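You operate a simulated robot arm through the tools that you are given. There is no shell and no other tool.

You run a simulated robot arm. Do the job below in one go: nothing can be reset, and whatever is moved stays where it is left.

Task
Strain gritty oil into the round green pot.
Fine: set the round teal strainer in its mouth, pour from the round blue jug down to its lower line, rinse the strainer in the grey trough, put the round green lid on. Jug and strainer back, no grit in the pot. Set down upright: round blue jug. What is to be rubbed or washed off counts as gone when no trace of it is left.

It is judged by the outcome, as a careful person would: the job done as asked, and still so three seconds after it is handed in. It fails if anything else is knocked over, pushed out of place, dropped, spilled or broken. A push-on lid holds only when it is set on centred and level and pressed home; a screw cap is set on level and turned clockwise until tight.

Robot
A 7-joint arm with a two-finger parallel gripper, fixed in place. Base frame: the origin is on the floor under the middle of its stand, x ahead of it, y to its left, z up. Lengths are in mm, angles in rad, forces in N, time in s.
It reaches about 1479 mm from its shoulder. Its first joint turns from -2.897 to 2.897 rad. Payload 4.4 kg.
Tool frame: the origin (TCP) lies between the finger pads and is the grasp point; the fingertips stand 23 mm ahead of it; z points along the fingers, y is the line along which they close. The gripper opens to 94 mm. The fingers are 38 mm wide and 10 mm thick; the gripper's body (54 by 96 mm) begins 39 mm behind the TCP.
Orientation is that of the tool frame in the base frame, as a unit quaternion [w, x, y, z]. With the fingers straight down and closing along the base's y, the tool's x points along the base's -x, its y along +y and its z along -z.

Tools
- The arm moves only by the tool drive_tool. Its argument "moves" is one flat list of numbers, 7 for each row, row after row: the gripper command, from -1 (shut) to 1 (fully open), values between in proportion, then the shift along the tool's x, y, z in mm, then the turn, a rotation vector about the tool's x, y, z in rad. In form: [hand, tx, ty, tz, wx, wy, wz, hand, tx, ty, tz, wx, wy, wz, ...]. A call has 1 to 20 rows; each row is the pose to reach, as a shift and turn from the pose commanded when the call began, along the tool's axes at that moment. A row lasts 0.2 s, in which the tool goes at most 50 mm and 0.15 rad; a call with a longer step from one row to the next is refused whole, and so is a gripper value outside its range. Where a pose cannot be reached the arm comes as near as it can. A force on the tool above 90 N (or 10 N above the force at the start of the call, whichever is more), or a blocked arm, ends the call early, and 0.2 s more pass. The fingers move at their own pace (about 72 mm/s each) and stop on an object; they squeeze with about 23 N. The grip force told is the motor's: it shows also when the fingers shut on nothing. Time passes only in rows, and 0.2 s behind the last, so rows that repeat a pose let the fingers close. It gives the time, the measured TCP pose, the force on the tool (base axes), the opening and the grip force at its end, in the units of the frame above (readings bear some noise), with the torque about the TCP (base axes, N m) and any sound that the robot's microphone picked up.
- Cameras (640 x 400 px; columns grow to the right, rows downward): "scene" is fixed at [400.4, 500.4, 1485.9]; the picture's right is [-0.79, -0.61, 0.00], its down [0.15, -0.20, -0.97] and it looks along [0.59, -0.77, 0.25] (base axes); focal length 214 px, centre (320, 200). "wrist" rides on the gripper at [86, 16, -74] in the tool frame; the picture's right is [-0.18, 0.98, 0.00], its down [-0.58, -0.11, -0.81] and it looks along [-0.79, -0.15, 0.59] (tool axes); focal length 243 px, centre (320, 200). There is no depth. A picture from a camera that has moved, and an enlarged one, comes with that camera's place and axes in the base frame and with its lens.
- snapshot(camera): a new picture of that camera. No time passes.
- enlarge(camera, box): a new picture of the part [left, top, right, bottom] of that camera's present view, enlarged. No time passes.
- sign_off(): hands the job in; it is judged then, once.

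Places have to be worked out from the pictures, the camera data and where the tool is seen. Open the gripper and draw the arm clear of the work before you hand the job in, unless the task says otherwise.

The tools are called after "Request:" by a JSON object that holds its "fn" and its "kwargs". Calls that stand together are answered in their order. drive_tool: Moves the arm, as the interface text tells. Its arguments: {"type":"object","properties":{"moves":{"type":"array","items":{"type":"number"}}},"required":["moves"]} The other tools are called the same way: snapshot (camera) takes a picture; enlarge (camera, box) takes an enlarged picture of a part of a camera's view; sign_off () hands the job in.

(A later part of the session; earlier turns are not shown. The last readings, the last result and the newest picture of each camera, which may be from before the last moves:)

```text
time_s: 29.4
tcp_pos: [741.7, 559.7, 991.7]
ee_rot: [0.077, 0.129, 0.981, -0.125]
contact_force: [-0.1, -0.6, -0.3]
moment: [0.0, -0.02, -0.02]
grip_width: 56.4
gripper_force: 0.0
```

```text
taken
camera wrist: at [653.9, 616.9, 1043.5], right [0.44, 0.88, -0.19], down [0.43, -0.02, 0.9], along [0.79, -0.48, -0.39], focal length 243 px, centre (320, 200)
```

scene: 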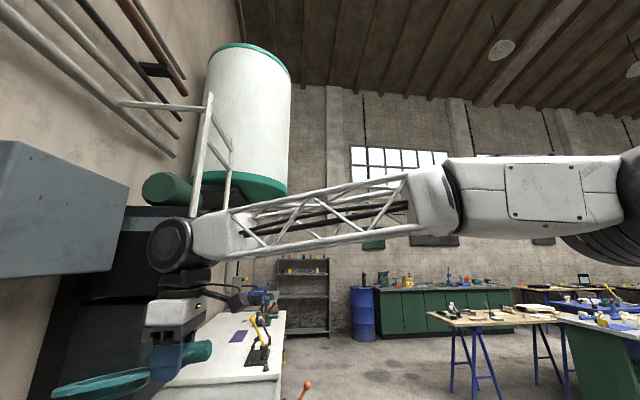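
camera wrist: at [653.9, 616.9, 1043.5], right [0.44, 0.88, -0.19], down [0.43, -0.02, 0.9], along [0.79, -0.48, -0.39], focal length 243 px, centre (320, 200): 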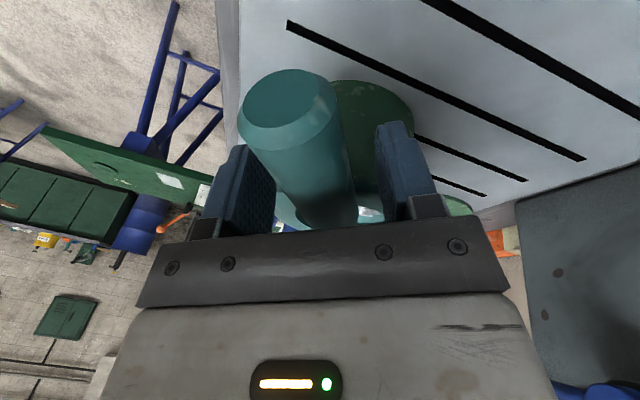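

Released. I retract along the tool axis, then look down on the strainer.

Request:
{"fn": "drive_tool", "kwargs": {"moves": [0.2, 0, 0, -30, 0, 0, 0, 0.2, 0, 0, -70, 0, 0, 0, 0.2, 0, 0, -110, 0, 0, 0, 0.2, 30, 0, -150, 0, 0, 0, 0.2, 60, 0, -190, 0, 0, 0, 0.2, 60, 0, -190, 0, 0, 0]}}

Request:
{"fn": "snapshot", "kwargs": {"camera": "wrist"}}

```text
time_s: 30.8
tcp_pos: [662.3, 626.3, 1161.0]
ee_rot: [0.076, 0.13, 0.981, -0.125]
contact_force: [0.6, -0.3, -0.1]
moment: [0.0, 0.01, 0.0]
grip_width: 56.3
gripper_force: 0.1
```

```text
taken
camera wrist: at [574.1, 682.8, 1213.1], right [0.44, 0.88, -0.19], down [0.43, -0.02, 0.9], along [0.79, -0.48, -0.39], focal length 243 px, centre (320, 200)
```

wrist: 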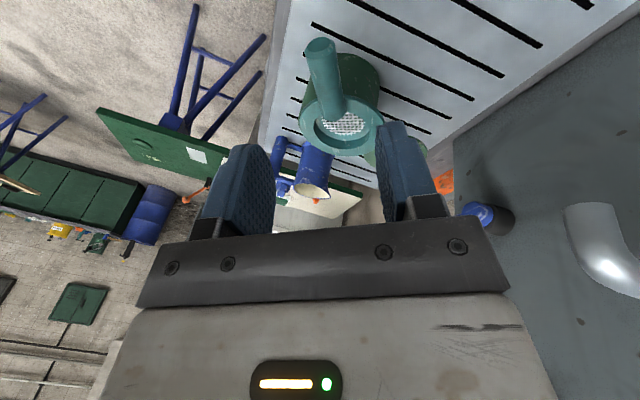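

The strainer sits on the pot. I enlarge to check that it's level and centred.

Request:
{"fn": "enlarge", "kwargs": {"camera": "wrist", "box": [260, 20, 420, 120]}}

Request:
{"fn": "enlarge", "kwargs": {"camera": "wrist", "box": [260, 100, 420, 200]}}

```text
4.00 times, centred on (340, 70) of wrist
camera zoom: at [574.1, 682.8, 1213.1], right [0.44, 0.88, -0.19], down [0.43, -0.02, 0.9], along [0.79, -0.48, -0.39], focal length 970 px, centre (240, 720)
```

zoom: 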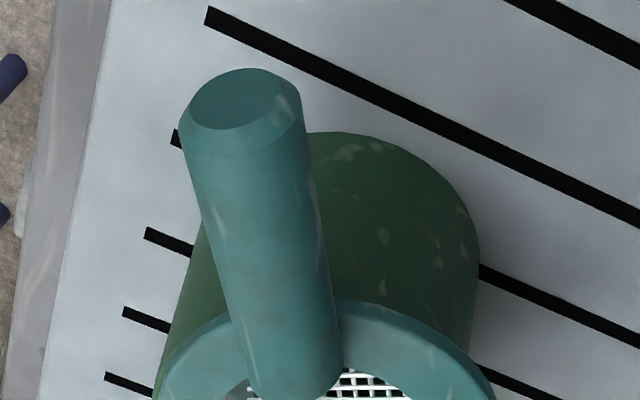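

```text
4.00 times, centred on (340, 150) of wrist
camera zoom: at [574.1, 682.8, 1213.1], right [0.44, 0.88, -0.19], down [0.43, -0.02, 0.9], along [0.79, -0.48, -0.39], focal length 970 px, centre (240, 400)
```

zoom: 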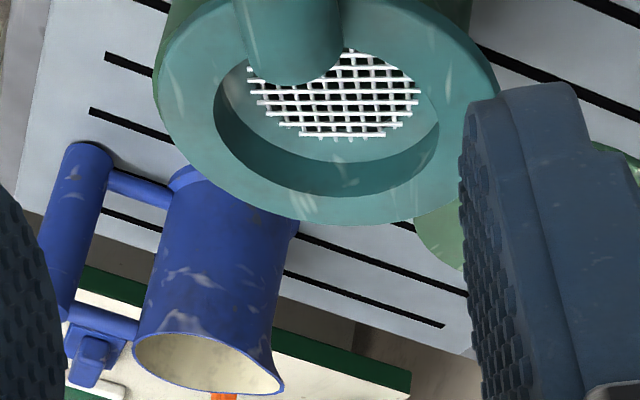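

The strainer sits level and centred (flange centre ≈(823,541)). Now for the jug: I swing to the handle with the fingers pitched 35° outward, stopping ~130 mm short of the handle.

Request:
{"fn": "drive_tool", "kwargs": {"moves": [0.2, -28.5, -27.7, -0.6, -0.0679, -0.0559, -0.1011, 0.2, -57, -55.5, -1.1, -0.1358, -0.1118, -0.2021, 0.3, -85.5, -83.2, -1.7, -0.2037, -0.1677, -0.3032, 0.4, -114, -111, -2.2, -0.2716, -0.2236, -0.4043, 0.4, -142.5, -138.7, -2.8, -0.3396, -0.2795, -0.5053, 0.4, -159.6, -153.6, 31.8, -0.4075, -0.3354, -0.6064, 0.4, -176.8, -168.4, 66.4, -0.4754, -0.3913, -0.7075, 0.4, -193.9, -183.3, 101.1, -0.5433, -0.4472, -0.8085, 0.4, -211, -198.1, 135.7, -0.6112, -0.5031, -0.9096, 0.4, -228.2, -213, 170.3, -0.6112, -0.5031, -0.9096, 0.4, -245.3, -227.8, 204.9, -0.6112, -0.5031, -0.9096, 0.4, -245.3, -227.8, 204.9, -0.6112, -0.5031, -0.9096]}}

Request:
{"fn": "snapshot", "kwargs": {"camera": "wrist"}}

Request:
{"fn": "enlarge", "kwargs": {"camera": "wrist", "box": [200, 60, 456, 220]}}

```text
time_s: 33.4
tcp_pos: [859.6, 300.7, 1062.5]
ee_rot: [0.278, -0.364, 0.881, 0.116]
contact_force: [-0.3, 0.3, -0.2]
moment: [0.01, 0.0, 0.04]
grip_width: 65.8
gripper_force: 0.0
```

```text
taken
camera wrist: at [767.0, 232.5, 1073.4], right [-0.59, 0.8, 0.11], down [0.09, -0.07, 0.99], along [0.8, 0.59, -0.03], focal length 243 px, centre (320, 200)
```

wrist: 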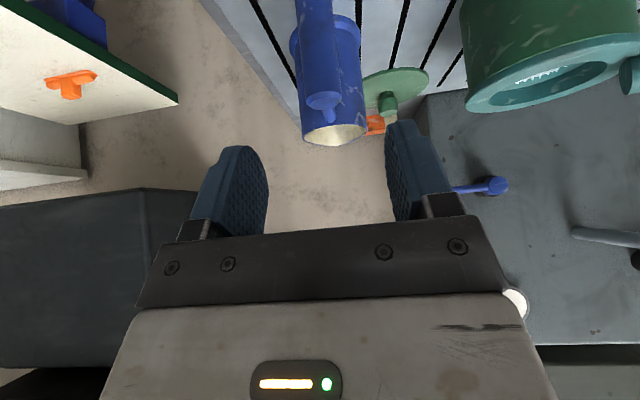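

```text
2.50 times, centred on (328, 140) of wrist
camera zoom: at [767.0, 232.5, 1073.4], right [-0.59, 0.8, 0.11], down [0.09, -0.07, 0.99], along [0.8, 0.59, -0.03], focal length 606 px, centre (300, 350)
```

zoom: 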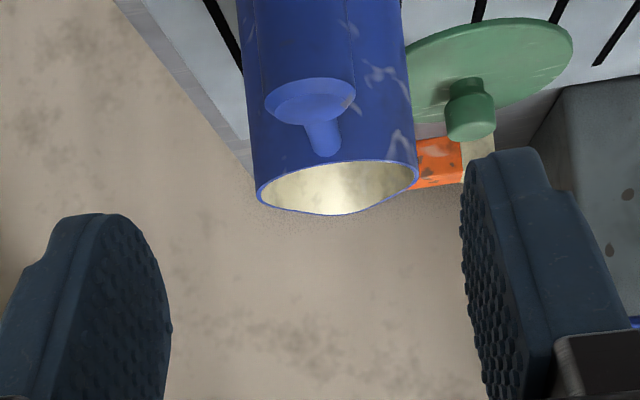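

The tool is laterally aligned with the jug handle (≈1 mm); handle top ≈(912,354,990). I advance along the finger direction, pausing for a check near the end.

Request:
{"fn": "drive_tool", "kwargs": {"moves": [0.4, -0.8, 0.3, 35, 0, 0, 0, 0.4, -1.5, 0.5, 70, 0, 0, 0, 0.4, -2, 0.7, 95, 0, 0, 0, 0.4, -2, 0.7, 95, 0, 0, 0]}}

Request:
{"fn": "snapshot", "kwargs": {"camera": "wrist"}}

```text
time_s: 34.4
tcp_pos: [896.7, 341.1, 986.1]
ee_rot: [0.279, -0.364, 0.881, 0.115]
contact_force: [1.1, 0.7, -1.3]
moment: [-0.03, 0.05, 0.01]
grip_width: 65.9
gripper_force: 0.0
```

```text
taken
camera wrist: at [805.7, 274.2, 996.6], right [-0.59, 0.8, 0.11], down [0.09, -0.07, 0.99], along [0.8, 0.59, -0.03], focal length 243 px, centre (320, 200)
```

wrist: 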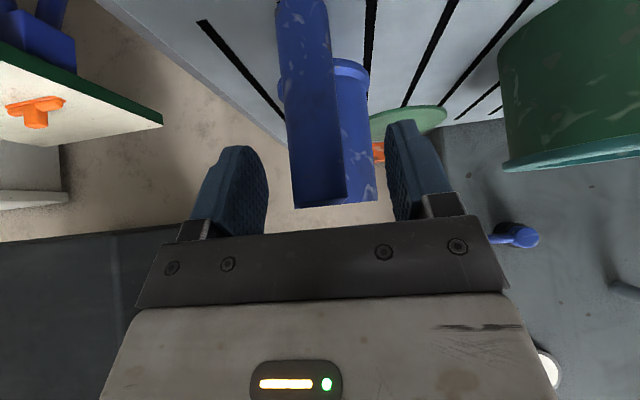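

The handle is centred between the fingers. I advance the remaining ~31 mm.

Request:
{"fn": "drive_tool", "kwargs": {"moves": [0.4, -0.2, 0, 15, 0, 0, 0, 0.4, -0.5, 0, 25, 0, 0, 0, 0.4, -0.5, 0, 31, 0, 0, 0, 0.4, -0.5, 0, 31, 0, 0, 0]}}

Request:
{"fn": "snapshot", "kwargs": {"camera": "wrist"}}

```text
time_s: 35.4
tcp_pos: [912.7, 353.6, 960.8]
ee_rot: [0.279, -0.364, 0.881, 0.116]
contact_force: [0.0, -0.7, 1.4]
moment: [0.02, -0.01, 0.0]
grip_width: 65.7
gripper_force: 0.0
```

```text
taken
camera wrist: at [818.6, 285.8, 972.5], right [-0.59, 0.8, 0.11], down [0.09, -0.07, 0.99], along [0.8, 0.59, -0.03], focal length 243 px, centre (320, 200)
```

wrist: 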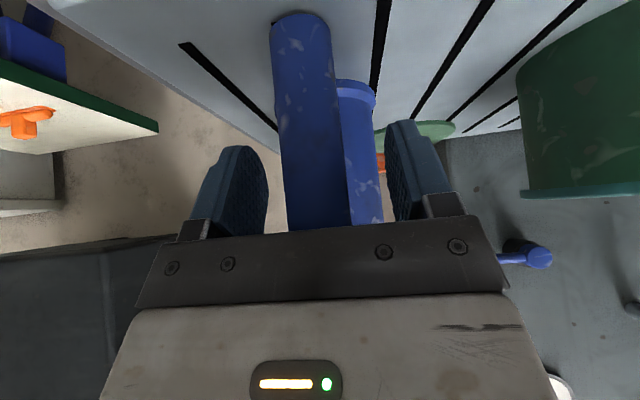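

The handle centre is ~1 mm off the tool axis; I nudge that and close on it.

Request:
{"fn": "drive_tool", "kwargs": {"moves": [0.4, 0, -1.2, 0, 0, 0, 0, 0, 0, -1.2, 0, 0, 0, 0, -1, 0, -1.2, 0, 0, 0, 0, -1, 0, -1.2, 0, 0, 0, 0, -1, 0, -1.2, 0, 0, 0, 0, -1, 0, -1.2, 0, 0, 0, 0]}}

Request:
{"fn": "snapshot", "kwargs": {"camera": "wrist"}}

```text
time_s: 36.8
tcp_pos: [912.0, 352.9, 961.8]
ee_rot: [0.277, -0.364, 0.882, 0.115]
contact_force: [-1.0, 0.1, -0.3]
moment: [-0.13, 0.05, 0.01]
grip_width: 26.5
gripper_force: 22.9
```

```text
taken
camera wrist: at [819.0, 285.0, 972.6], right [-0.59, 0.8, 0.11], down [0.09, -0.07, 0.99], along [0.8, 0.59, -0.03], focal length 243 px, centre (320, 200)
```

wrist: 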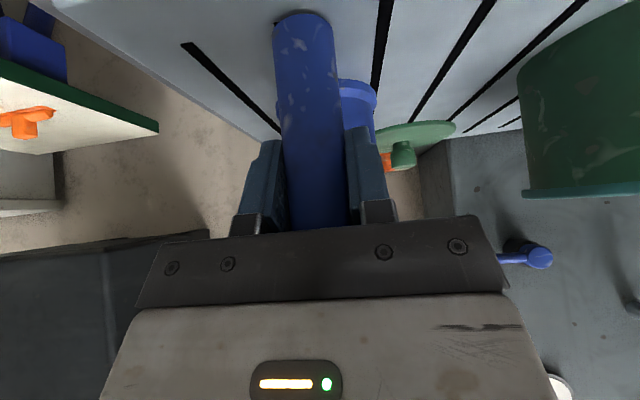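

Gripped firmly (26.5 mm). I lift only 8 mm and wait, to test whether the jug pivots in the pads.

Request:
{"fn": "drive_tool", "kwargs": {"moves": [-1, -1.15, 0, -1.64, 0, 0, 0, -1, -2.3, 0, -3.28, 0, 0, 0, -1, -3.45, 0, -4.9, 0, 0, 0, -1, -4.6, 0, -6.55, 0, 0, 0, -1, -4.6, 0, -6.55, 0, 0, 0, -1, -4.6, 0, -6.55, 0, 0, 0, -1, -4.6, 0, -6.55, 0, 0, 0]}}

Request:
{"fn": "snapshot", "kwargs": {"camera": "wrist"}}

```text
time_s: 38.4
tcp_pos: [911.7, 354.0, 968.6]
ee_rot: [0.279, -0.365, 0.881, 0.116]
contact_force: [-0.3, -0.2, -3.3]
moment: [-0.14, 0.18, 0.03]
grip_width: 26.5
gripper_force: 23.2
```

```text
taken
camera wrist: at [818.5, 285.3, 980.3], right [-0.59, 0.8, 0.11], down [0.09, -0.07, 0.99], along [0.8, 0.59, -0.03], focal length 243 px, centre (320, 200)
```

wrist: 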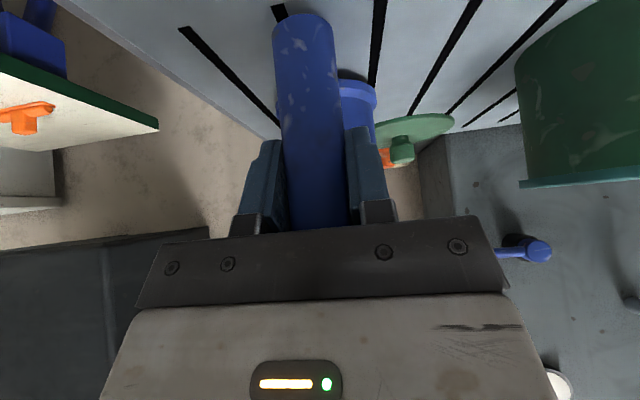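

The jug hangs steady: about 0.33 kg, no pivoting. I lift it to z≈1085 smoothly and check again.

Request:
{"fn": "drive_tool", "kwargs": {"moves": [-1, -8, 0, -11.5, 0, 0, 0, -1, -20, 0, -28.5, 0, 0, 0, -1, -33, 0, -47, 0, 0, 0, -1, -46, 0, -65.7, 0, 0, 0, -1, -58, 0, -82.8, 0, 0, 0, -1, -66, 0, -94.2, 0, 0, 0, -1, -66, 0, -94.2, 0, 0, 0]}}

Request:
{"fn": "snapshot", "kwargs": {"camera": "wrist"}}

```text
time_s: 40.0
tcp_pos: [910.1, 353.4, 1083.6]
ee_rot: [0.278, -0.364, 0.881, 0.115]
contact_force: [-0.3, 0.5, -3.9]
moment: [-0.17, 0.13, 0.0]
grip_width: 26.5
gripper_force: 22.7
```

```text
taken
camera wrist: at [817.4, 285.8, 1094.5], right [-0.59, 0.8, 0.11], down [0.09, -0.07, 0.99], along [0.8, 0.59, -0.03], focal length 243 px, centre (320, 200)
```

wrist: 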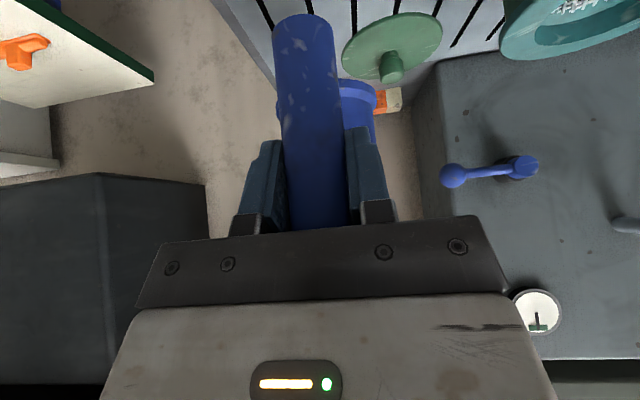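

Still steady. I carry it level to beside the pot so that the spout will be over the strainer, ramping gently to avoid sloshing.

Request:
{"fn": "drive_tool", "kwargs": {"moves": [-1, 1.7, 5.9, -1.2, 0, 0, 0, -1, 5.7, 19.7, -4, 0, 0, 0, -1, 11.5, 39.4, -8, 0, 0, 0, -1, 18.3, 63, -12.9, 0, 0, 0, -1, 25.8, 88.7, -18.1, 0, 0, 0, -1, 33.2, 114.3, -23.3, 0, 0, 0, -1, 40.7, 139.9, -28.5, 0, 0, 0, -1, 47.6, 163.5, -33.4, 0, 0, 0, -1, 53.3, 183.2, -37.4, 0, 0, 0, -1, 56.5, 194, -39.6, 0, 0, 0, -1, 57.3, 197, -40.2, 0, 0, 0, -1, 57.3, 197, -40.2, 0, 0, 0]}}

Request:
{"fn": "snapshot", "kwargs": {"camera": "wrist"}}

```text
time_s: 42.6
tcp_pos: [721.4, 442.5, 1084.2]
ee_rot: [0.278, -0.364, 0.881, 0.115]
contact_force: [0.0, 0.6, -3.3]
moment: [-0.15, 0.16, -0.01]
grip_width: 26.6
gripper_force: 22.6
```

```text
taken
camera wrist: at [629.4, 374.5, 1094.9], right [-0.59, 0.8, 0.11], down [0.09, -0.07, 0.99], along [0.8, 0.59, -0.03], focal length 243 px, centre (320, 200)
```

wrist: 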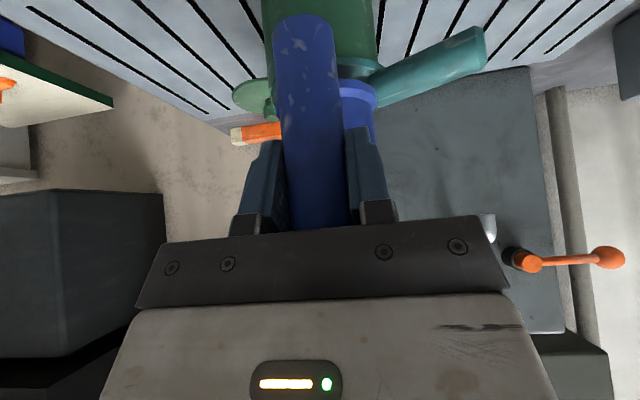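

Position is right (w≈823, u≈−197). I tilt progressively to 40°, keeping the spout ~12 mm short of the strainer centre and ~65 mm above it, then look.

Request:
{"fn": "drive_tool", "kwargs": {"moves": [-1, -0.7, 0, -0.1, 0, 0.12, 0, -1, 1.5, 0, -1.7, 0, 0.24, 0, -1, 0.45, 0, -4.6, 0, 0.36, 0, -1, -2.7, 0, -7.2, 0, 0.48, 0, -1, -6.8, 0, -8, 0, 0.6, 0, -1, -11.1, 0, -7.5, 0, 0.7, 0, -1, -11.1, 0, -7.5, 0, 0.7, 0]}}

Request:
{"fn": "snapshot", "kwargs": {"camera": "wrist"}}

```text
time_s: 44.2
tcp_pos: [725.6, 445.7, 1097.1]
ee_rot: [-0.041, -0.381, 0.923, -0.017]
contact_force: [0.0, -0.2, -4.3]
moment: [-0.12, 0.08, 0.01]
grip_width: 26.4
gripper_force: 23.2
```

```text
taken
camera wrist: at [657.5, 402.0, 1178.1], right [-0.56, 0.83, -0.02], down [0.54, 0.38, 0.75], along [0.63, 0.42, -0.66], focal length 243 px, centre (320, 200)
```

wrist: 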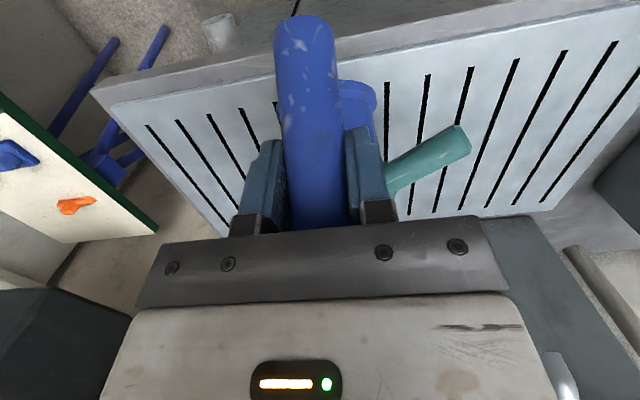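

Nothing has tipped or slipped. I continue slowly to ~49° and hold for a second, pouring a first portion.

Request:
{"fn": "drive_tool", "kwargs": {"moves": [-1, -2.2, 0, -4, 0, 0.05, 0, -1, -4.4, 0, -7.9, 0, 0.1, 0, -1, -4.4, 0, -7.9, 0, 0.1, 0, -1, -5.9, 0, -11.5, 0, 0.13, 0, -1, -7.4, 0, -15.2, 0, 0.16, 0, -1, -7.4, 0, -15.2, 0, 0.16, 0, -1, -7.4, 0, -15.2, 0, 0.16, 0, -1, -7.4, 0, -15.2, 0, 0.16, 0, -1, -7.4, 0, -15.2, 0, 0.16, 0, -1, -7.4, 0, -15.2, 0, 0.16, 0]}}

Request:
{"fn": "snapshot", "kwargs": {"camera": "wrist"}}

```text
time_s: 46.4
tcp_pos: [732.6, 452.9, 1111.0]
ee_rot: [-0.114, -0.379, 0.917, -0.048]
contact_force: [-0.4, -0.3, -3.5]
moment: [-0.07, 0.05, -0.02]
grip_width: 26.6
gripper_force: 23.5
```

```text
taken
camera wrist: at [673.3, 418.8, 1204.4], right [-0.57, 0.82, -0.04], down [0.62, 0.46, 0.64], along [0.55, 0.34, -0.77], focal length 243 px, centre (320, 200)
```

wrist: 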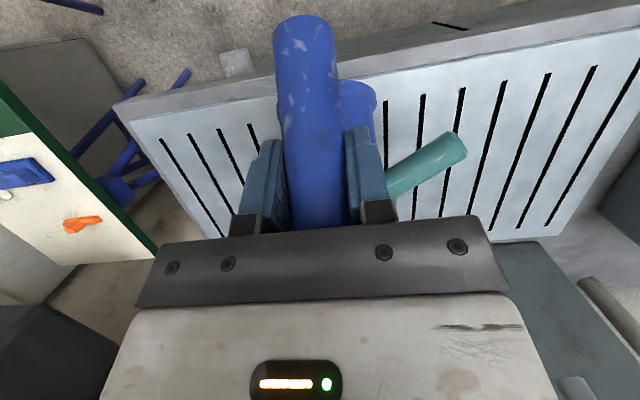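

I bring the jug back upright over the strainer (first portion poured), then I'll carry it up where the scene camera can look into it.

Request:
{"fn": "drive_tool", "kwargs": {"moves": [-1, 4, 0, 4.6, 0, -0.08, 0, -1, 6.8, 0, 8.4, 0, -0.16, 0, -1, 11.5, 0, 9.6, 0, -0.3, 0, -1, 14.4, 0, 10.4, 0, -0.44, 0, -1, 13.9, 0, 10.3, 0, -0.58, 0, -1, 11.5, 0, 9.6, 0, -0.72, 0, -1, 7.1, 0, 8.5, 0, -0.86, 0, -1, 7.1, 0, 8.5, 0, -0.86, 0, -1, 7.1, 0, 8.5, 0, -0.86, 0]}}

Request:
{"fn": "snapshot", "kwargs": {"camera": "wrist"}}

```text
time_s: 48.4
tcp_pos: [725.7, 446.4, 1103.8]
ee_rot: [0.279, -0.364, 0.881, 0.114]
contact_force: [0.3, 0.1, -3.2]
moment: [-0.16, 0.15, 0.02]
grip_width: 26.3
gripper_force: 22.9
```

```text
taken
camera wrist: at [633.4, 378.4, 1115.7], right [-0.59, 0.8, 0.11], down [0.09, -0.07, 0.99], along [0.8, 0.59, -0.03], focal length 243 px, centre (320, 200)
```

wrist: 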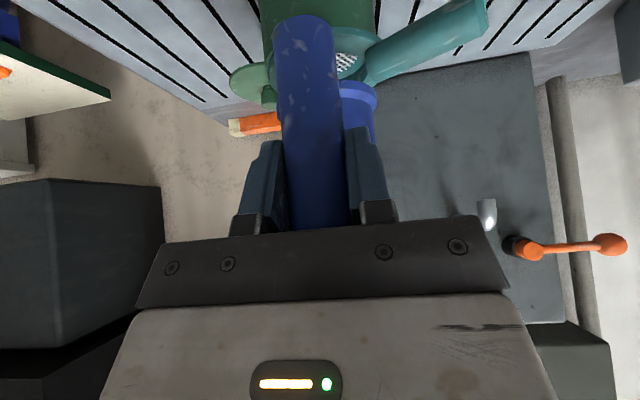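

Part of the strainer is visible between handle and flange; I zoom there to see whether oil or grit has arrived.

Request:
{"fn": "enlarge", "kwargs": {"camera": "wrist", "box": [296, 30, 424, 110]}}

```text
5.00 times, centred on (360, 70) of wrist
camera zoom: at [633.4, 378.4, 1115.7], right [-0.59, 0.8, 0.11], down [0.09, -0.07, 0.99], along [0.8, 0.59, -0.03], focal length 1213 px, centre (120, 850)
```

zoom: 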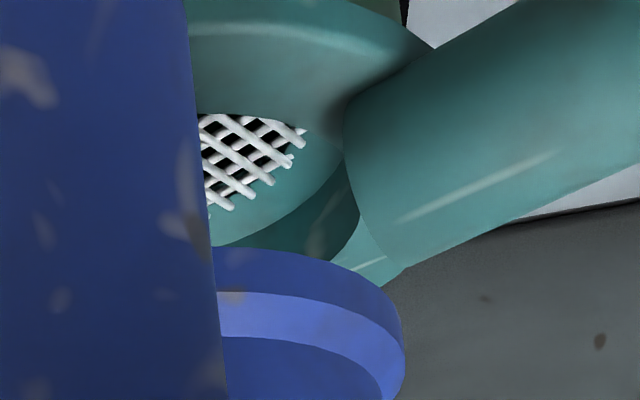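

The mesh looks clean, so perhaps little or nothing has poured yet. I carry the jug upright to where the scene camera can view it.

Request:
{"fn": "drive_tool", "kwargs": {"moves": [-1, -6, -4, -10, 0, 0, 0, -1, -18, -15, -28, 0, 0, 0, -1, -33, -29, -52, 0, 0, 0, -1, -48, -44, -76, 0, 0, 0, -1, -63, -59, -100, 0, 0, 0, -1, -78, -74, -123, 0, 0, 0, -1, -92, -87, -145, 0, 0, 0, -1, -102, -96, -160, 0, 0, 0, -1, -105.5, -99, -165.4, 0, 0, 0, -1, -105.5, -99, -165.4, 0, 0, 0]}}

Request:
{"fn": "snapshot", "kwargs": {"camera": "scene"}}

Request:
{"fn": "enlarge", "kwargs": {"camera": "scene", "box": [20, 300, 180, 400]}}

```text
time_s: 50.6
tcp_pos: [790.0, 369.1, 1301.8]
ee_rot: [0.279, -0.364, 0.881, 0.115]
contact_force: [-0.3, 0.2, -3.3]
moment: [-0.18, 0.14, 0.02]
grip_width: 26.5
gripper_force: 23.1
```

```text
taken
```

scene: 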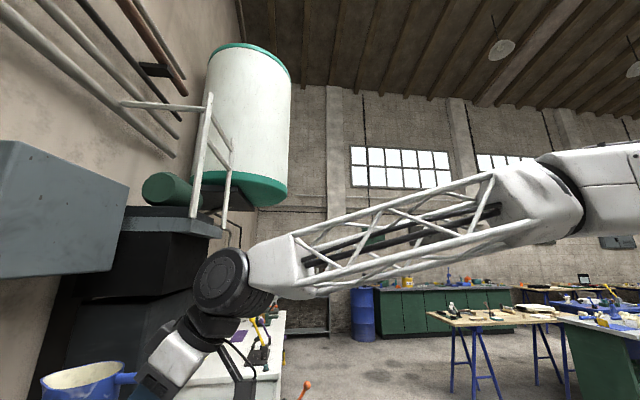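

```text
4.00 times, centred on (100, 350) of scene
camera zoom: at [400.4, 500.4, 1485.9], right [-0.79, -0.61, 0.0], down [0.15, -0.2, -0.97], along [0.59, -0.77, 0.25], focal length 858 px, centre (1200, -400)
```

zoom: 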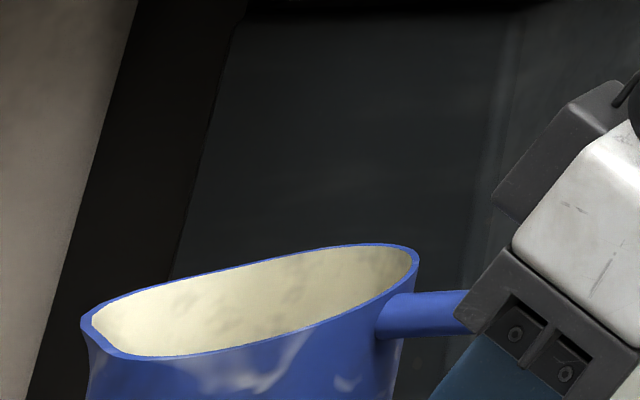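

The mouth is in view. I tilt the jug 35° toward the camera — rim side away from the spout, well short of spilling — to see the oil level and any line inside.

Request:
{"fn": "drive_tool", "kwargs": {"moves": [-1, -8, 0, -8, 0.068, -0.058, -0.048, -1, -16, 0, -16, 0.136, -0.117, -0.096, -1, -20, 0, -24, 0.204, -0.175, -0.143, -1, -20, 0, -28, 0.273, -0.233, -0.191, -1, -20, 0, -28, 0.341, -0.292, -0.239, -1, -20, 0, -28, 0.409, -0.35, -0.287, -1, -20, 0, -28, 0.409, -0.35, -0.287]}}

Request:
{"fn": "snapshot", "kwargs": {"camera": "scene"}}

Request:
{"fn": "enlarge", "kwargs": {"camera": "scene", "box": [20, 290, 180, 390]}}

```text
time_s: 52.2
tcp_pos: [789.8, 369.5, 1335.2]
ee_rot: [0.507, -0.397, 0.764, -0.043]
contact_force: [-1.3, -0.1, -3.2]
moment: [-0.16, 0.2, 0.01]
grip_width: 26.5
gripper_force: 23.3
```

```text
taken
```

scene: 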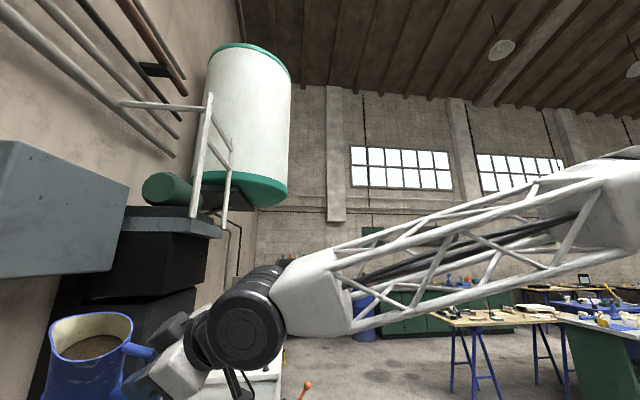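

```text
4.00 times, centred on (100, 340) of scene
camera zoom: at [400.4, 500.4, 1485.9], right [-0.79, -0.61, 0.0], down [0.15, -0.2, -0.97], along [0.59, -0.77, 0.25], focal length 858 px, centre (1200, -360)
```

zoom: 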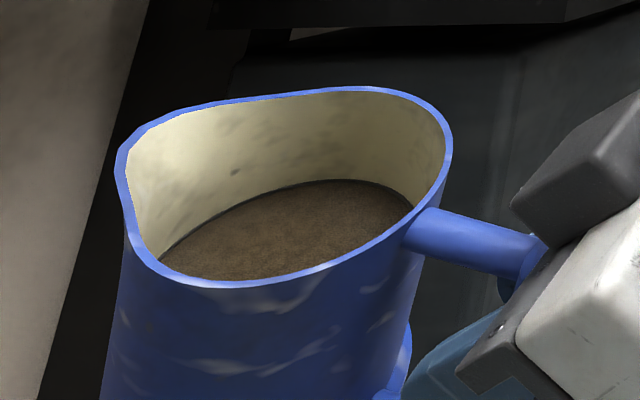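

Very clear: brown oil well below the rim. I enlarge further to look for the marking lines on the inner wall.

Request:
{"fn": "enlarge", "kwargs": {"camera": "scene", "box": [44, 306, 140, 366]}}

Request:
{"fn": "enlarge", "kwargs": {"camera": "scene", "box": [90, 320, 138, 350]}}

```text
6.67 times, centred on (92, 336) of scene
camera zoom: at [400.4, 500.4, 1485.9], right [-0.79, -0.61, 0.0], down [0.15, -0.2, -0.97], along [0.59, -0.77, 0.25], focal length 1430 px, centre (1840, -707)
```

zoom: 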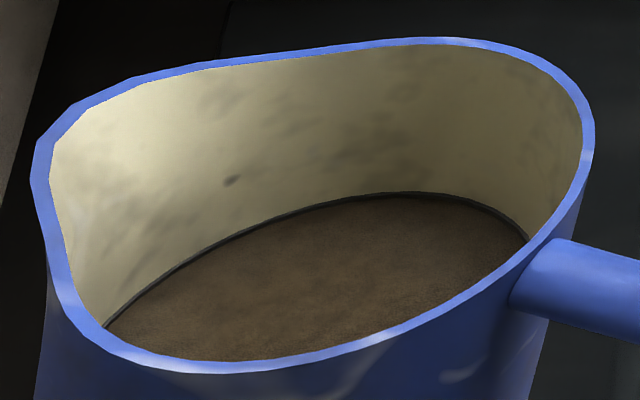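

```text
13.33 times, centred on (114, 335) of scene
camera zoom: at [400.4, 500.4, 1485.9], right [-0.79, -0.61, 0.0], down [0.15, -0.2, -0.97], along [0.59, -0.77, 0.25], focal length 2860 px, centre (3067, -1600)
```

zoom: 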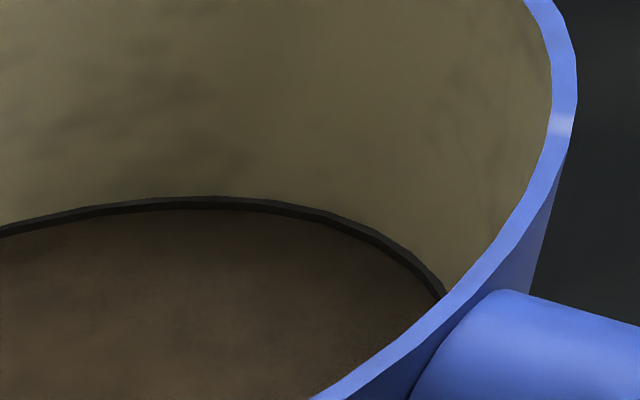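

A thin dark ring lies exactly at the oil's edge, so I must know whether any oil has left yet (is this ring the upper or the lower line?). I right the jug and then look at the strainer's mesh from the side with the jug in hand.

Request:
{"fn": "drive_tool", "kwargs": {"moves": [-1, 0, 0, 0, -0.068, 0.058, 0.048, -1, 0, 0, 0, -0.136, 0.117, 0.096, -1, 0, 0, 0, -0.204, 0.175, 0.143, -1, 0, 0, 0, -0.273, 0.233, 0.191, -1, 0, 0, 0, -0.341, 0.292, 0.239, -1, 0, 0, 0, -0.409, 0.35, 0.287, -1, 0, 0, 0, -0.409, 0.35, 0.287]}}

Request:
{"fn": "snapshot", "kwargs": {"camera": "wrist"}}

```text
time_s: 53.8
tcp_pos: [790.2, 369.5, 1336.9]
ee_rot: [0.277, -0.364, 0.882, 0.115]
contact_force: [-0.8, 0.0, -2.9]
moment: [-0.17, 0.18, -0.02]
grip_width: 26.5
gripper_force: 22.8
```

```text
taken
camera wrist: at [697.3, 302.4, 1346.2], right [-0.59, 0.8, 0.11], down [0.09, -0.07, 0.99], along [0.8, 0.59, -0.03], focal length 243 px, centre (320, 200)
```

wrist: 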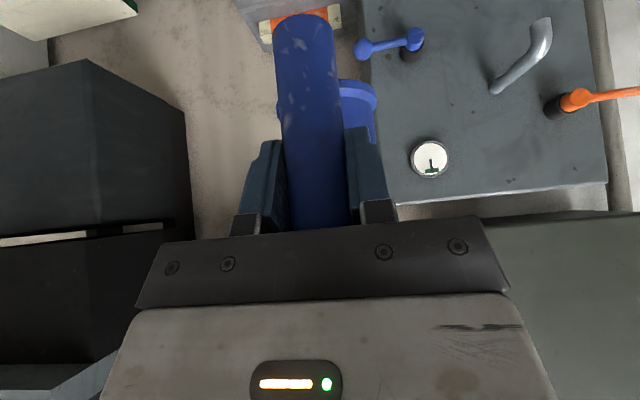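

Upright and steady. I move to a viewpoint beside the strainer, with a mild 15° pitch to look down on its mesh.

Request:
{"fn": "drive_tool", "kwargs": {"moves": [-1, 10, -4, 8, 0, 0, 0, -1, 31, -14, 26, 0, 0, 0, -1, 54, -25, 45, 0, 0, 0, -1, 77, -36, 64, 0, 0, 0, -1, 100, -46, 83, 0, 0.05, 0, -1, 120, -55, 100, 0, 0.13, 0, -1, 131, -60, 109, 0, 0.2, 0, -1, 133.1, -61.2, 110.7, 0, 0.26, 0, -1, 133.1, -61.2, 110.7, 0, 0.26, 0]}}

Request:
{"fn": "snapshot", "kwargs": {"camera": "wrist"}}

Request:
{"fn": "enlarge", "kwargs": {"camera": "wrist", "box": [390, 20, 518, 100]}}

```text
time_s: 55.8
tcp_pos: [801.4, 294.7, 1169.3]
ee_rot: [0.162, -0.377, 0.91, 0.067]
contact_force: [0.1, 0.6, -2.3]
moment: [-0.15, 0.14, 0.0]
grip_width: 26.5
gripper_force: 22.7
```

```text
taken
camera wrist: at [713.0, 231.3, 1208.4], right [-0.57, 0.82, 0.06], down [0.27, 0.11, 0.96], along [0.78, 0.56, -0.28], focal length 243 px, centre (320, 200)
```

wrist: 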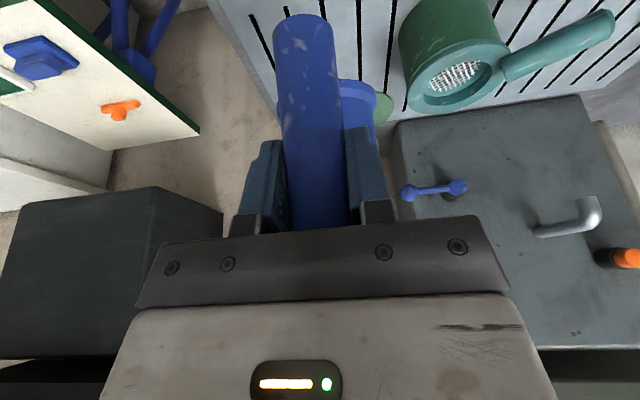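

```text
5.00 times, centred on (454, 60) of wrist
camera zoom: at [713.0, 231.3, 1208.4], right [-0.57, 0.82, 0.06], down [0.27, 0.11, 0.96], along [0.78, 0.56, -0.28], focal length 1213 px, centre (-350, 900)
```

zoom: 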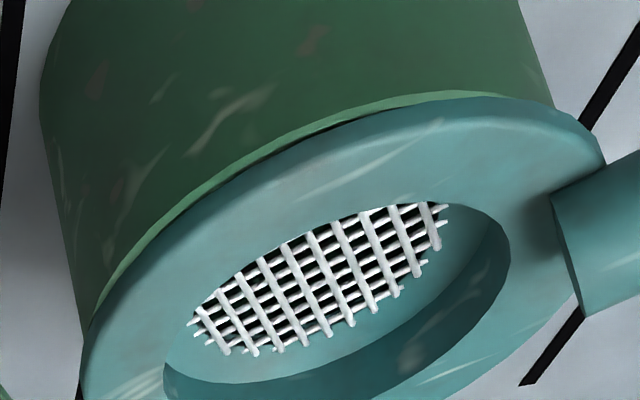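

The mesh is completely clean, so nothing has poured yet: the ring at the surface is the upper line (oil ~40 mm below the rim). I return to the pouring position, upright.

Request:
{"fn": "drive_tool", "kwargs": {"moves": [-1, -2, 8, 3, 0, -0.06, 0, -1, -6, 28, 12, 0, -0.14, 0, -1, -10, 53, 25, 0, -0.2, 0, -1, -14, 80, 39, 0, -0.26, 0, -1, -18, 107, 53, 0, -0.26, 0, -1, -22, 132, 65, 0, -0.26, 0, -1, -25, 150, 74, 0, -0.26, 0, -1, -27.7, 161.1, 78.5, 0, -0.26, 0, -1, -27.7, 161.1, 78.5, 0, -0.26, 0]}}

```text
time_s: 57.8
tcp_pos: [725.0, 445.8, 1103.2]
ee_rot: [0.279, -0.364, 0.881, 0.115]
contact_force: [0.8, 1.1, -3.3]
moment: [-0.19, 0.16, 0.01]
grip_width: 26.5
gripper_force: 23.0
```

Now the real pour: I tilt to ~55° with the spout about 6 mm short of the strainer centre, holding about a second and listening.

Request:
{"fn": "drive_tool", "kwargs": {"moves": [-1, -1.6, 0, 1.1, 0, 0.12, 0, -1, 0.6, 0, -0.4, 0, 0.24, 0, -1, 1.2, 0, -0.9, 0, 0.36, 0, -1, 0.3, 0, -0.2, 0, 0.48, 0, -1, -2, 0, 1.4, 0, 0.6, 0, -1, -4.8, 0, 5.8, 0, 0.72, 0, -1, -13.5, 0, 4.6, 0, 0.84, 0, -1, -22.4, 0, 1.1, 0, 0.92, 0, -1, -22.4, 0, 1.1, 0, 0.92, 0, -1, -27.1, 0, -0.5, 0, 0.96, 0, -1, -27.1, 0, -0.5, 0, 0.96, 0, -1, -27.1, 0, -0.5, 0, 0.96, 0, -1, -27.1, 0, -0.5, 0, 0.96, 0, -1, -27.1, 0, -0.5, 0, 0.96, 0]}}

Request:
{"fn": "snapshot", "kwargs": {"camera": "wrist"}}

```text
time_s: 60.8
tcp_pos: [740.7, 461.3, 1118.7]
ee_rot: [-0.16, -0.375, 0.911, -0.066]
contact_force: [0.0, -0.4, -3.4]
moment: [-0.07, 0.03, 0.0]
grip_width: 26.6
gripper_force: 23.2
```

```text
taken
camera wrist: at [688.9, 434.1, 1219.3], right [-0.57, 0.82, -0.06], down [0.66, 0.5, 0.56], along [0.49, 0.28, -0.83], focal length 243 px, centre (320, 200)
```

wrist: 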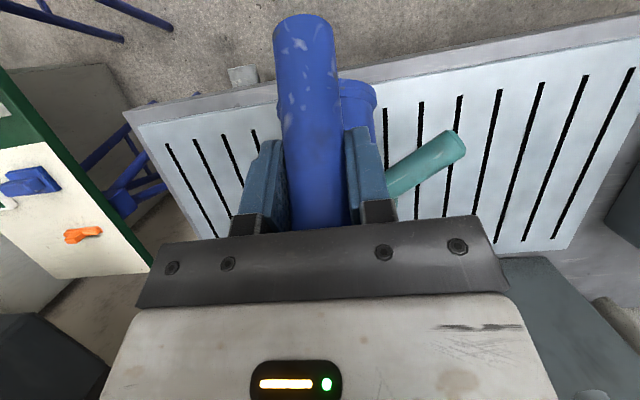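

No sound yet and the weight is unchanged. I tip on to 60° and hold another second.

Request:
{"fn": "drive_tool", "kwargs": {"moves": [-1, -1.8, 0, -5.5, 0, 0.045, 0, -1, -3.6, 0, -10.9, 0, 0.09, 0, -1, -3.6, 0, -10.9, 0, 0.09, 0, -1, -3.6, 0, -10.9, 0, 0.09, 0, -1, -3.6, 0, -10.9, 0, 0.09, 0, -1, -3.6, 0, -10.9, 0, 0.09, 0]}}

Request:
{"fn": "snapshot", "kwargs": {"camera": "wrist"}}

```text
time_s: 62.2
tcp_pos: [746.0, 466.0, 1129.6]
ee_rot: [-0.2, -0.373, 0.902, -0.083]
contact_force: [-1.6, 0.2, -2.9]
moment: [-0.02, 0.06, 0.02]
grip_width: 26.3
gripper_force: 22.6
```

```text
taken
camera wrist: at [700.1, 445.9, 1232.7], right [-0.58, 0.81, -0.08], down [0.69, 0.54, 0.48], along [0.43, 0.22, -0.87], focal length 243 px, centre (320, 200)
```

wrist: 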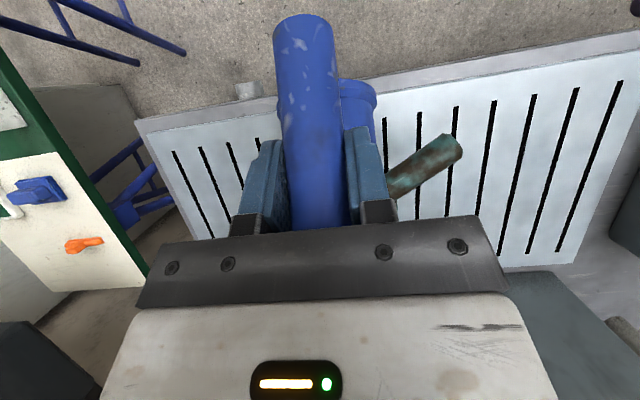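

The strainer handle suddenly shows grimy stains — grit has arrived, so oil began flowing between 55° and 60°. I right the jug now and check its level.

Request:
{"fn": "drive_tool", "kwargs": {"moves": [-1, 3.5, 0, 16, 0, -0.13, 0, -1, 7.4, 0, 28.9, 0, -0.27, 0, -1, 12.8, 0, 31.5, 0, -0.41, 0, -1, 16.8, 0, 33.3, 0, -0.55, 0, -1, 17.8, 0, 33.8, 0, -0.69, 0, -1, 17.4, 0, 33.6, 0, -0.83, 0, -1, 15.5, 0, 32.7, 0, -0.97, 0, -1, 15.5, 0, 32.7, 0, -1.05, 0, -1, 15.5, 0, 32.7, 0, -1.05, 0]}}

Request:
{"fn": "enlarge", "kwargs": {"camera": "wrist", "box": [232, 0, 488, 160]}}

```text
time_s: 64.2
tcp_pos: [726.5, 447.0, 1106.3]
ee_rot: [0.28, -0.364, 0.881, 0.115]
contact_force: [-0.3, 0.2, -5.2]
moment: [-0.2, 0.16, 0.02]
grip_width: 26.6
gripper_force: 22.4
```

```text
2.50 times, centred on (360, 80) of wrist
camera zoom: at [632.4, 379.5, 1117.1], right [-0.59, 0.8, 0.11], down [0.09, -0.07, 0.99], along [0.8, 0.59, -0.03], focal length 606 px, centre (220, 500)
```

zoom: 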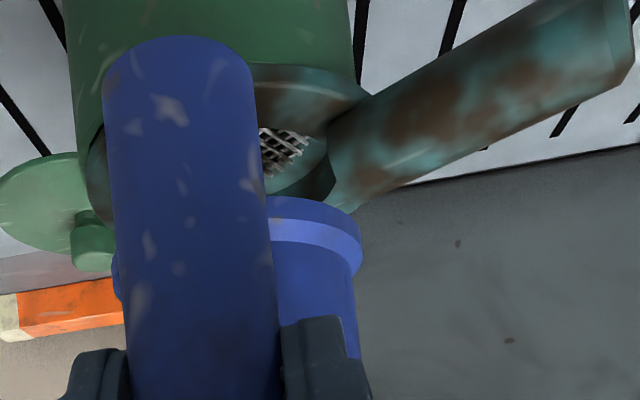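

I take the jug up to the scene-camera check pose again (upright during travel, then tilted 35° toward the camera).

Request:
{"fn": "drive_tool", "kwargs": {"moves": [-1, -7, -6, -12, 0, 0, 0, -1, -25, -20, -39, 0, 0, 0, -1, -45, -36, -69, 0, 0, 0, -1, -65, -52, -100, 0, 0, 0, -1, -85, -68, -131, 0, 0, 0, -1, -104, -84, -162, 0, 0, 0, -1, -118, -95, -183, 0.06, -0.05, -0.042, -1, -123.9, -99.7, -192.9, 0.13, -0.111, -0.091, -1, -123.9, -99.7, -192.9, 0.204, -0.175, -0.143, -1, -123.9, -99.7, -192.9, 0.273, -0.233, -0.191, -1, -123.9, -99.7, -192.9, 0.341, -0.292, -0.239, -1, -123.9, -99.7, -192.9, 0.409, -0.35, -0.287, -1, -123.9, -99.7, -192.9, 0.409, -0.35, -0.287]}}

Request:
{"fn": "enlarge", "kwargs": {"camera": "scene", "box": [44, 306, 140, 366]}}

```text
time_s: 67.0
tcp_pos: [788.6, 369.8, 1335.3]
ee_rot: [0.507, -0.397, 0.764, -0.044]
contact_force: [-0.9, -0.2, -3.4]
moment: [-0.15, 0.16, 0.01]
grip_width: 26.3
gripper_force: 23.1
```

```text
6.67 times, centred on (92, 336) of scene
camera zoom: at [400.4, 500.4, 1485.9], right [-0.79, -0.61, 0.0], down [0.15, -0.2, -0.97], along [0.59, -0.77, 0.25], focal length 1430 px, centre (1840, -707)
```

zoom: 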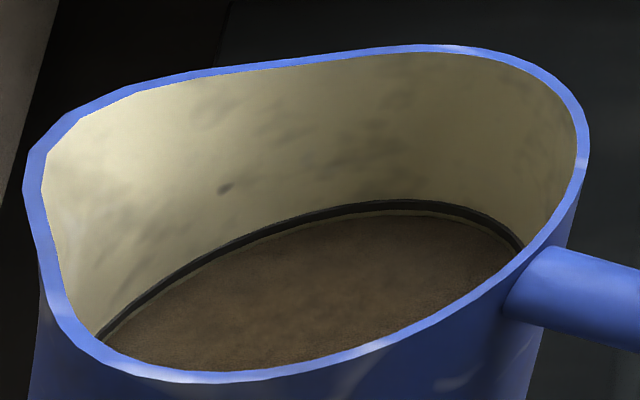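

The oil surface now lies ~2 mm below the upper ring, so the geometry is understood: roughly, level is set by tilt angle. I go back to the pouring pose for a larger portion.

Request:
{"fn": "drive_tool", "kwargs": {"moves": [-1, 0, 0, 0, -0.082, 0.07, 0.057, -1, 3.9, 5.9, 2.5, -0.164, 0.14, 0.115, -1, 13, 19.6, 8.5, -0.245, 0.21, 0.172, -1, 26.1, 39.2, 16.9, -0.327, 0.28, 0.23, -1, 43, 64.6, 27.9, -0.409, 0.35, 0.287, -1, 61.3, 92, 39.8, -0.409, 0.35, 0.287, -1, 79.5, 119.4, 51.6, -0.409, 0.35, 0.287, -1, 97.8, 146.9, 63.5, -0.409, 0.35, 0.287, -1, 113.4, 170.3, 73.6, -0.409, 0.35, 0.287, -1, 125.2, 188, 81.2, -0.409, 0.35, 0.287, -1, 130.4, 195.8, 84.6, -0.409, 0.35, 0.287, -1, 130.4, 195.8, 84.6, -0.409, 0.35, 0.287]}}

```text
time_s: 69.6
tcp_pos: [724.0, 446.6, 1106.1]
ee_rot: [0.278, -0.365, 0.881, 0.115]
contact_force: [0.1, 0.4, -4.0]
moment: [-0.14, 0.17, 0.02]
grip_width: 26.4
gripper_force: 23.6
```

Now a larger portion: tilt to 65° for a little over half a second, then straight back upright, all above the strainer.

Request:
{"fn": "drive_tool", "kwargs": {"moves": [-1, -0.3, 0, 0.2, 0, 0.14, 0, -1, 1.8, 0, -1.3, 0, 0.28, 0, -1, 1.8, 0, -1.3, 0, 0.42, 0, -1, -0.2, 0, 0.2, 0, 0.56, 0, -1, -4.3, 0, 3, 0, 0.7, 0, -1, -11.5, 0, 5.6, 0, 0.84, 0, -1, -25.1, 0, 0.5, 0, 0.96, 0, -1, -37.4, 0, -3.1, 0, 1.06, 0, -1, -46.8, 0, -5.1, 0, 1.134, 0, -1, -46.8, 0, -5.1, 0, 1.134, 0, -1, -46.8, 0, -5.1, 0, 1.134, 0, -1, -46.8, 0, -5.1, 0, 1.134, 0, -1, -29.9, 0, -1, 0, 1, 0, -1, -13.5, 0, 4.6, 0, 0.855, 0, -1, -4.8, 0, 3.3, 0, 0.71, 0, -1, -0.4, 0, 0.3, 0, 0.565, 0, -1, 1.8, 0, -1.3, 0, 0.42, 0, -1, 1.8, 0, -1.3, 0, 0.275, 0, -1, -0.5, 0, 0.3, 0, 0.13, 0, -1, 0, 0, 0, 0, 0, 0]}}

Request:
{"fn": "enlarge", "kwargs": {"camera": "wrist", "box": [232, 0, 488, 160]}}

```text
time_s: 73.8
tcp_pos: [726.8, 446.2, 1105.5]
ee_rot: [0.279, -0.364, 0.881, 0.115]
contact_force: [-0.5, 0.0, -4.4]
moment: [-0.16, 0.19, -0.01]
grip_width: 26.7
gripper_force: 22.4
```

```text
2.50 times, centred on (360, 80) of wrist
camera zoom: at [633.4, 379.0, 1116.1], right [-0.59, 0.8, 0.11], down [0.08, -0.07, 0.99], along [0.8, 0.59, -0.03], focal length 606 px, centre (220, 500)
```

zoom: 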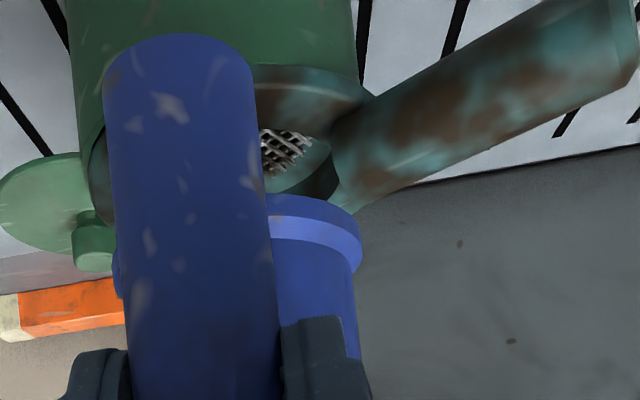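

The strainer is grimy but the pot and bench look clean. I carry the jug up for another level check.

Request:
{"fn": "drive_tool", "kwargs": {"moves": [-1, -7, -6, -12, 0, 0, 0, -1, -25, -20, -39, 0, 0, 0, -1, -45, -36, -69, 0, 0, 0, -1, -65, -52, -100, 0, 0, 0, -1, -85, -68, -131, 0, 0, 0, -1, -104, -84, -162, 0, 0, 0, -1, -118, -95, -183, 0.06, -0.05, -0.042, -1, -123.9, -99.7, -192.9, 0.13, -0.111, -0.091, -1, -123.9, -99.7, -192.9, 0.204, -0.175, -0.143, -1, -123.9, -99.7, -192.9, 0.273, -0.233, -0.191, -1, -123.9, -99.7, -192.9, 0.341, -0.292, -0.239, -1, -123.9, -99.7, -192.9, 0.409, -0.35, -0.287, -1, -123.9, -99.7, -192.9, 0.409, -0.35, -0.287]}}

Request:
{"fn": "enlarge", "kwargs": {"camera": "scene", "box": [44, 306, 140, 366]}}

```text
time_s: 76.6
tcp_pos: [789.6, 369.7, 1335.3]
ee_rot: [0.507, -0.396, 0.764, -0.044]
contact_force: [0.2, 0.0, -4.0]
moment: [-0.22, 0.22, 0.01]
grip_width: 26.8
gripper_force: 23.3
```

```text
6.67 times, centred on (92, 336) of scene
camera zoom: at [400.4, 500.4, 1485.9], right [-0.79, -0.61, 0.0], down [0.15, -0.2, -0.97], along [0.59, -0.77, 0.25], focal length 1430 px, centre (1840, -707)
```

zoom: 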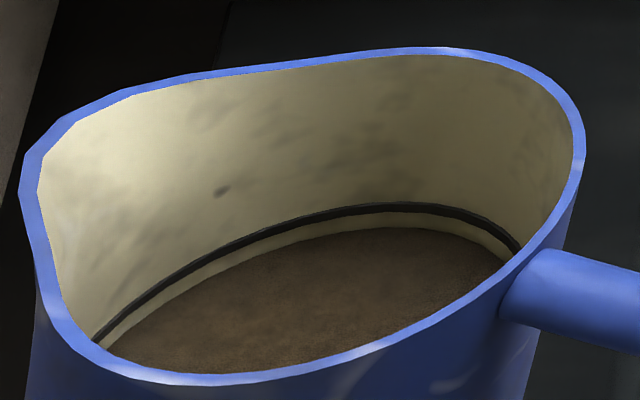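

The level is now ~5 mm below the upper ring; the flow is slow (≈2 mm of level per second). I go back and hold the pour longer this time.

Request:
{"fn": "drive_tool", "kwargs": {"moves": [-1, 0, 0, 0, -0.082, 0.07, 0.057, -1, 3.9, 5.9, 2.5, -0.164, 0.14, 0.115, -1, 13, 19.6, 8.5, -0.245, 0.21, 0.172, -1, 26.1, 39.2, 16.9, -0.327, 0.28, 0.23, -1, 43, 64.6, 27.9, -0.409, 0.35, 0.287, -1, 61.3, 92, 39.8, -0.409, 0.35, 0.287, -1, 79.5, 119.4, 51.6, -0.409, 0.35, 0.287, -1, 97.8, 146.9, 63.5, -0.409, 0.35, 0.287, -1, 113.4, 170.3, 73.6, -0.409, 0.35, 0.287, -1, 125.2, 188, 81.2, -0.409, 0.35, 0.287, -1, 130.4, 195.8, 84.6, -0.409, 0.35, 0.287, -1, 130.4, 195.8, 84.6, -0.409, 0.35, 0.287]}}

Request:
{"fn": "drive_tool", "kwargs": {"moves": [-1, -0.3, 0, 0.2, 0, 0.14, 0, -1, 1.8, 0, -1.3, 0, 0.28, 0, -1, 1.8, 0, -1.3, 0, 0.42, 0, -1, -0.2, 0, 0.2, 0, 0.56, 0, -1, -4.3, 0, 3, 0, 0.7, 0, -1, -11.5, 0, 5.6, 0, 0.84, 0, -1, -25.1, 0, 0.5, 0, 0.96, 0, -1, -37.4, 0, -3.1, 0, 1.06, 0, -1, -46.8, 0, -5.1, 0, 1.134, 0, -1, -46.8, 0, -5.1, 0, 1.134, 0, -1, -46.8, 0, -5.1, 0, 1.134, 0, -1, -46.8, 0, -5.1, 0, 1.134, 0, -1, -46.8, 0, -5.1, 0, 1.134, 0, -1, -46.8, 0, -5.1, 0, 1.134, 0, -1, -46.8, 0, -5.1, 0, 1.134, 0, -1, -46.8, 0, -5.1, 0, 1.134, 0, -1, -46.8, 0, -5.1, 0, 1.134, 0, -1, -46.8, 0, -5.1, 0, 1.134, 0, -1, -46.8, 0, -5.1, 0, 1.134, 0, -1, -46.8, 0, -5.1, 0, 1.134, 0]}}

Request:
{"fn": "snapshot", "kwargs": {"camera": "wrist"}}

```text
time_s: 79.2
tcp_pos: [725.7, 447.9, 1106.4]
ee_rot: [0.278, -0.364, 0.882, 0.114]
contact_force: [-0.2, 0.3, -4.0]
moment: [-0.17, 0.17, 0.0]
grip_width: 26.5
gripper_force: 23.2
```

```text
time_s: 83.4
tcp_pos: [749.6, 471.6, 1137.2]
ee_rot: [-0.239, -0.369, 0.893, -0.098]
contact_force: [-0.5, 0.1, -3.7]
moment: [-0.03, 0.02, 0.01]
grip_width: 26.6
gripper_force: 22.8
```

```text
taken
camera wrist: at [710.8, 457.3, 1243.9], right [-0.58, 0.81, -0.09], down [0.72, 0.56, 0.41], along [0.38, 0.17, -0.91], focal length 243 px, centre (320, 200)
```

wrist: 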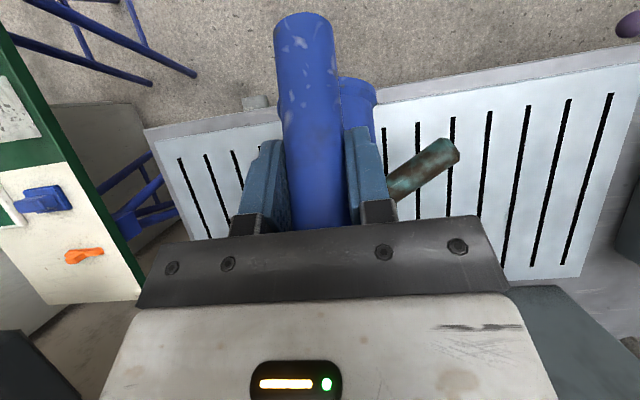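

I right the jug over the strainer and carry it to the check pose again.

Request:
{"fn": "drive_tool", "kwargs": {"moves": [-1, 3.5, 0, 17, 0, -0.134, 0, -1, 5.3, 0, 34.2, 0, -0.279, 0, -1, 10.1, 0, 41.6, 0, -0.424, 0, -1, 14.7, 0, 44.3, 0, -0.569, 0, -1, 17.1, 0, 45.6, 0, -0.714, 0, -1, 17.1, 0, 45.6, 0, -0.859, 0, -1, 14.6, 0, 44.2, 0, -1.004, 0, -1, 15.2, 0, 44.5, 0, -1.134, 0, -1, 15.2, 0, 44.5, 0, -1.134, 0]}}

Request:
{"fn": "drive_tool", "kwargs": {"moves": [-1, -7, -6, -12, 0, 0, 0, -1, -25, -20, -39, 0, 0, 0, -1, -45, -36, -69, 0, 0, 0, -1, -65, -52, -100, 0, 0, 0, -1, -85, -68, -131, 0, 0, 0, -1, -104, -84, -162, 0, 0, 0, -1, -118, -95, -183, 0.06, -0.05, -0.042, -1, -123.9, -99.7, -192.9, 0.13, -0.111, -0.091, -1, -123.9, -99.7, -192.9, 0.204, -0.175, -0.143, -1, -123.9, -99.7, -192.9, 0.273, -0.233, -0.191, -1, -123.9, -99.7, -192.9, 0.341, -0.292, -0.239, -1, -123.9, -99.7, -192.9, 0.409, -0.35, -0.287, -1, -123.9, -99.7, -192.9, 0.409, -0.35, -0.287]}}

Request:
{"fn": "enlarge", "kwargs": {"camera": "scene", "box": [44, 306, 140, 366]}}

```text
time_s: 85.4
tcp_pos: [724.9, 446.7, 1105.2]
ee_rot: [0.278, -0.365, 0.881, 0.116]
contact_force: [-0.1, 1.1, -3.1]
moment: [-0.14, 0.15, 0.0]
grip_width: 26.2
gripper_force: 23.0
```

```text
time_s: 88.2
tcp_pos: [788.8, 368.8, 1334.1]
ee_rot: [0.507, -0.396, 0.764, -0.045]
contact_force: [-0.6, 0.1, -3.3]
moment: [-0.17, 0.2, 0.01]
grip_width: 26.9
gripper_force: 23.0
```

```text
6.67 times, centred on (92, 336) of scene
camera zoom: at [400.4, 500.4, 1485.9], right [-0.79, -0.61, 0.0], down [0.15, -0.2, -0.97], along [0.59, -0.77, 0.25], focal length 1430 px, centre (1840, -707)
```

zoom: 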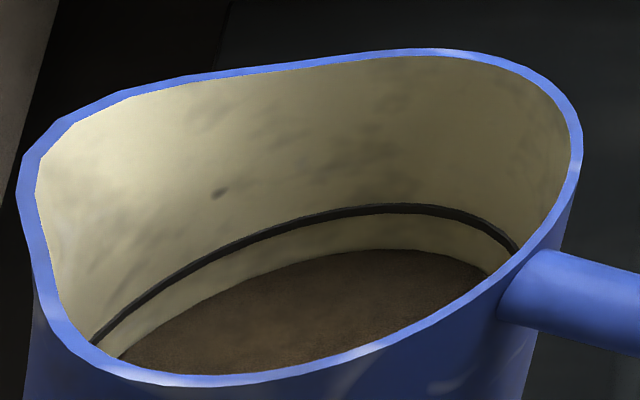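

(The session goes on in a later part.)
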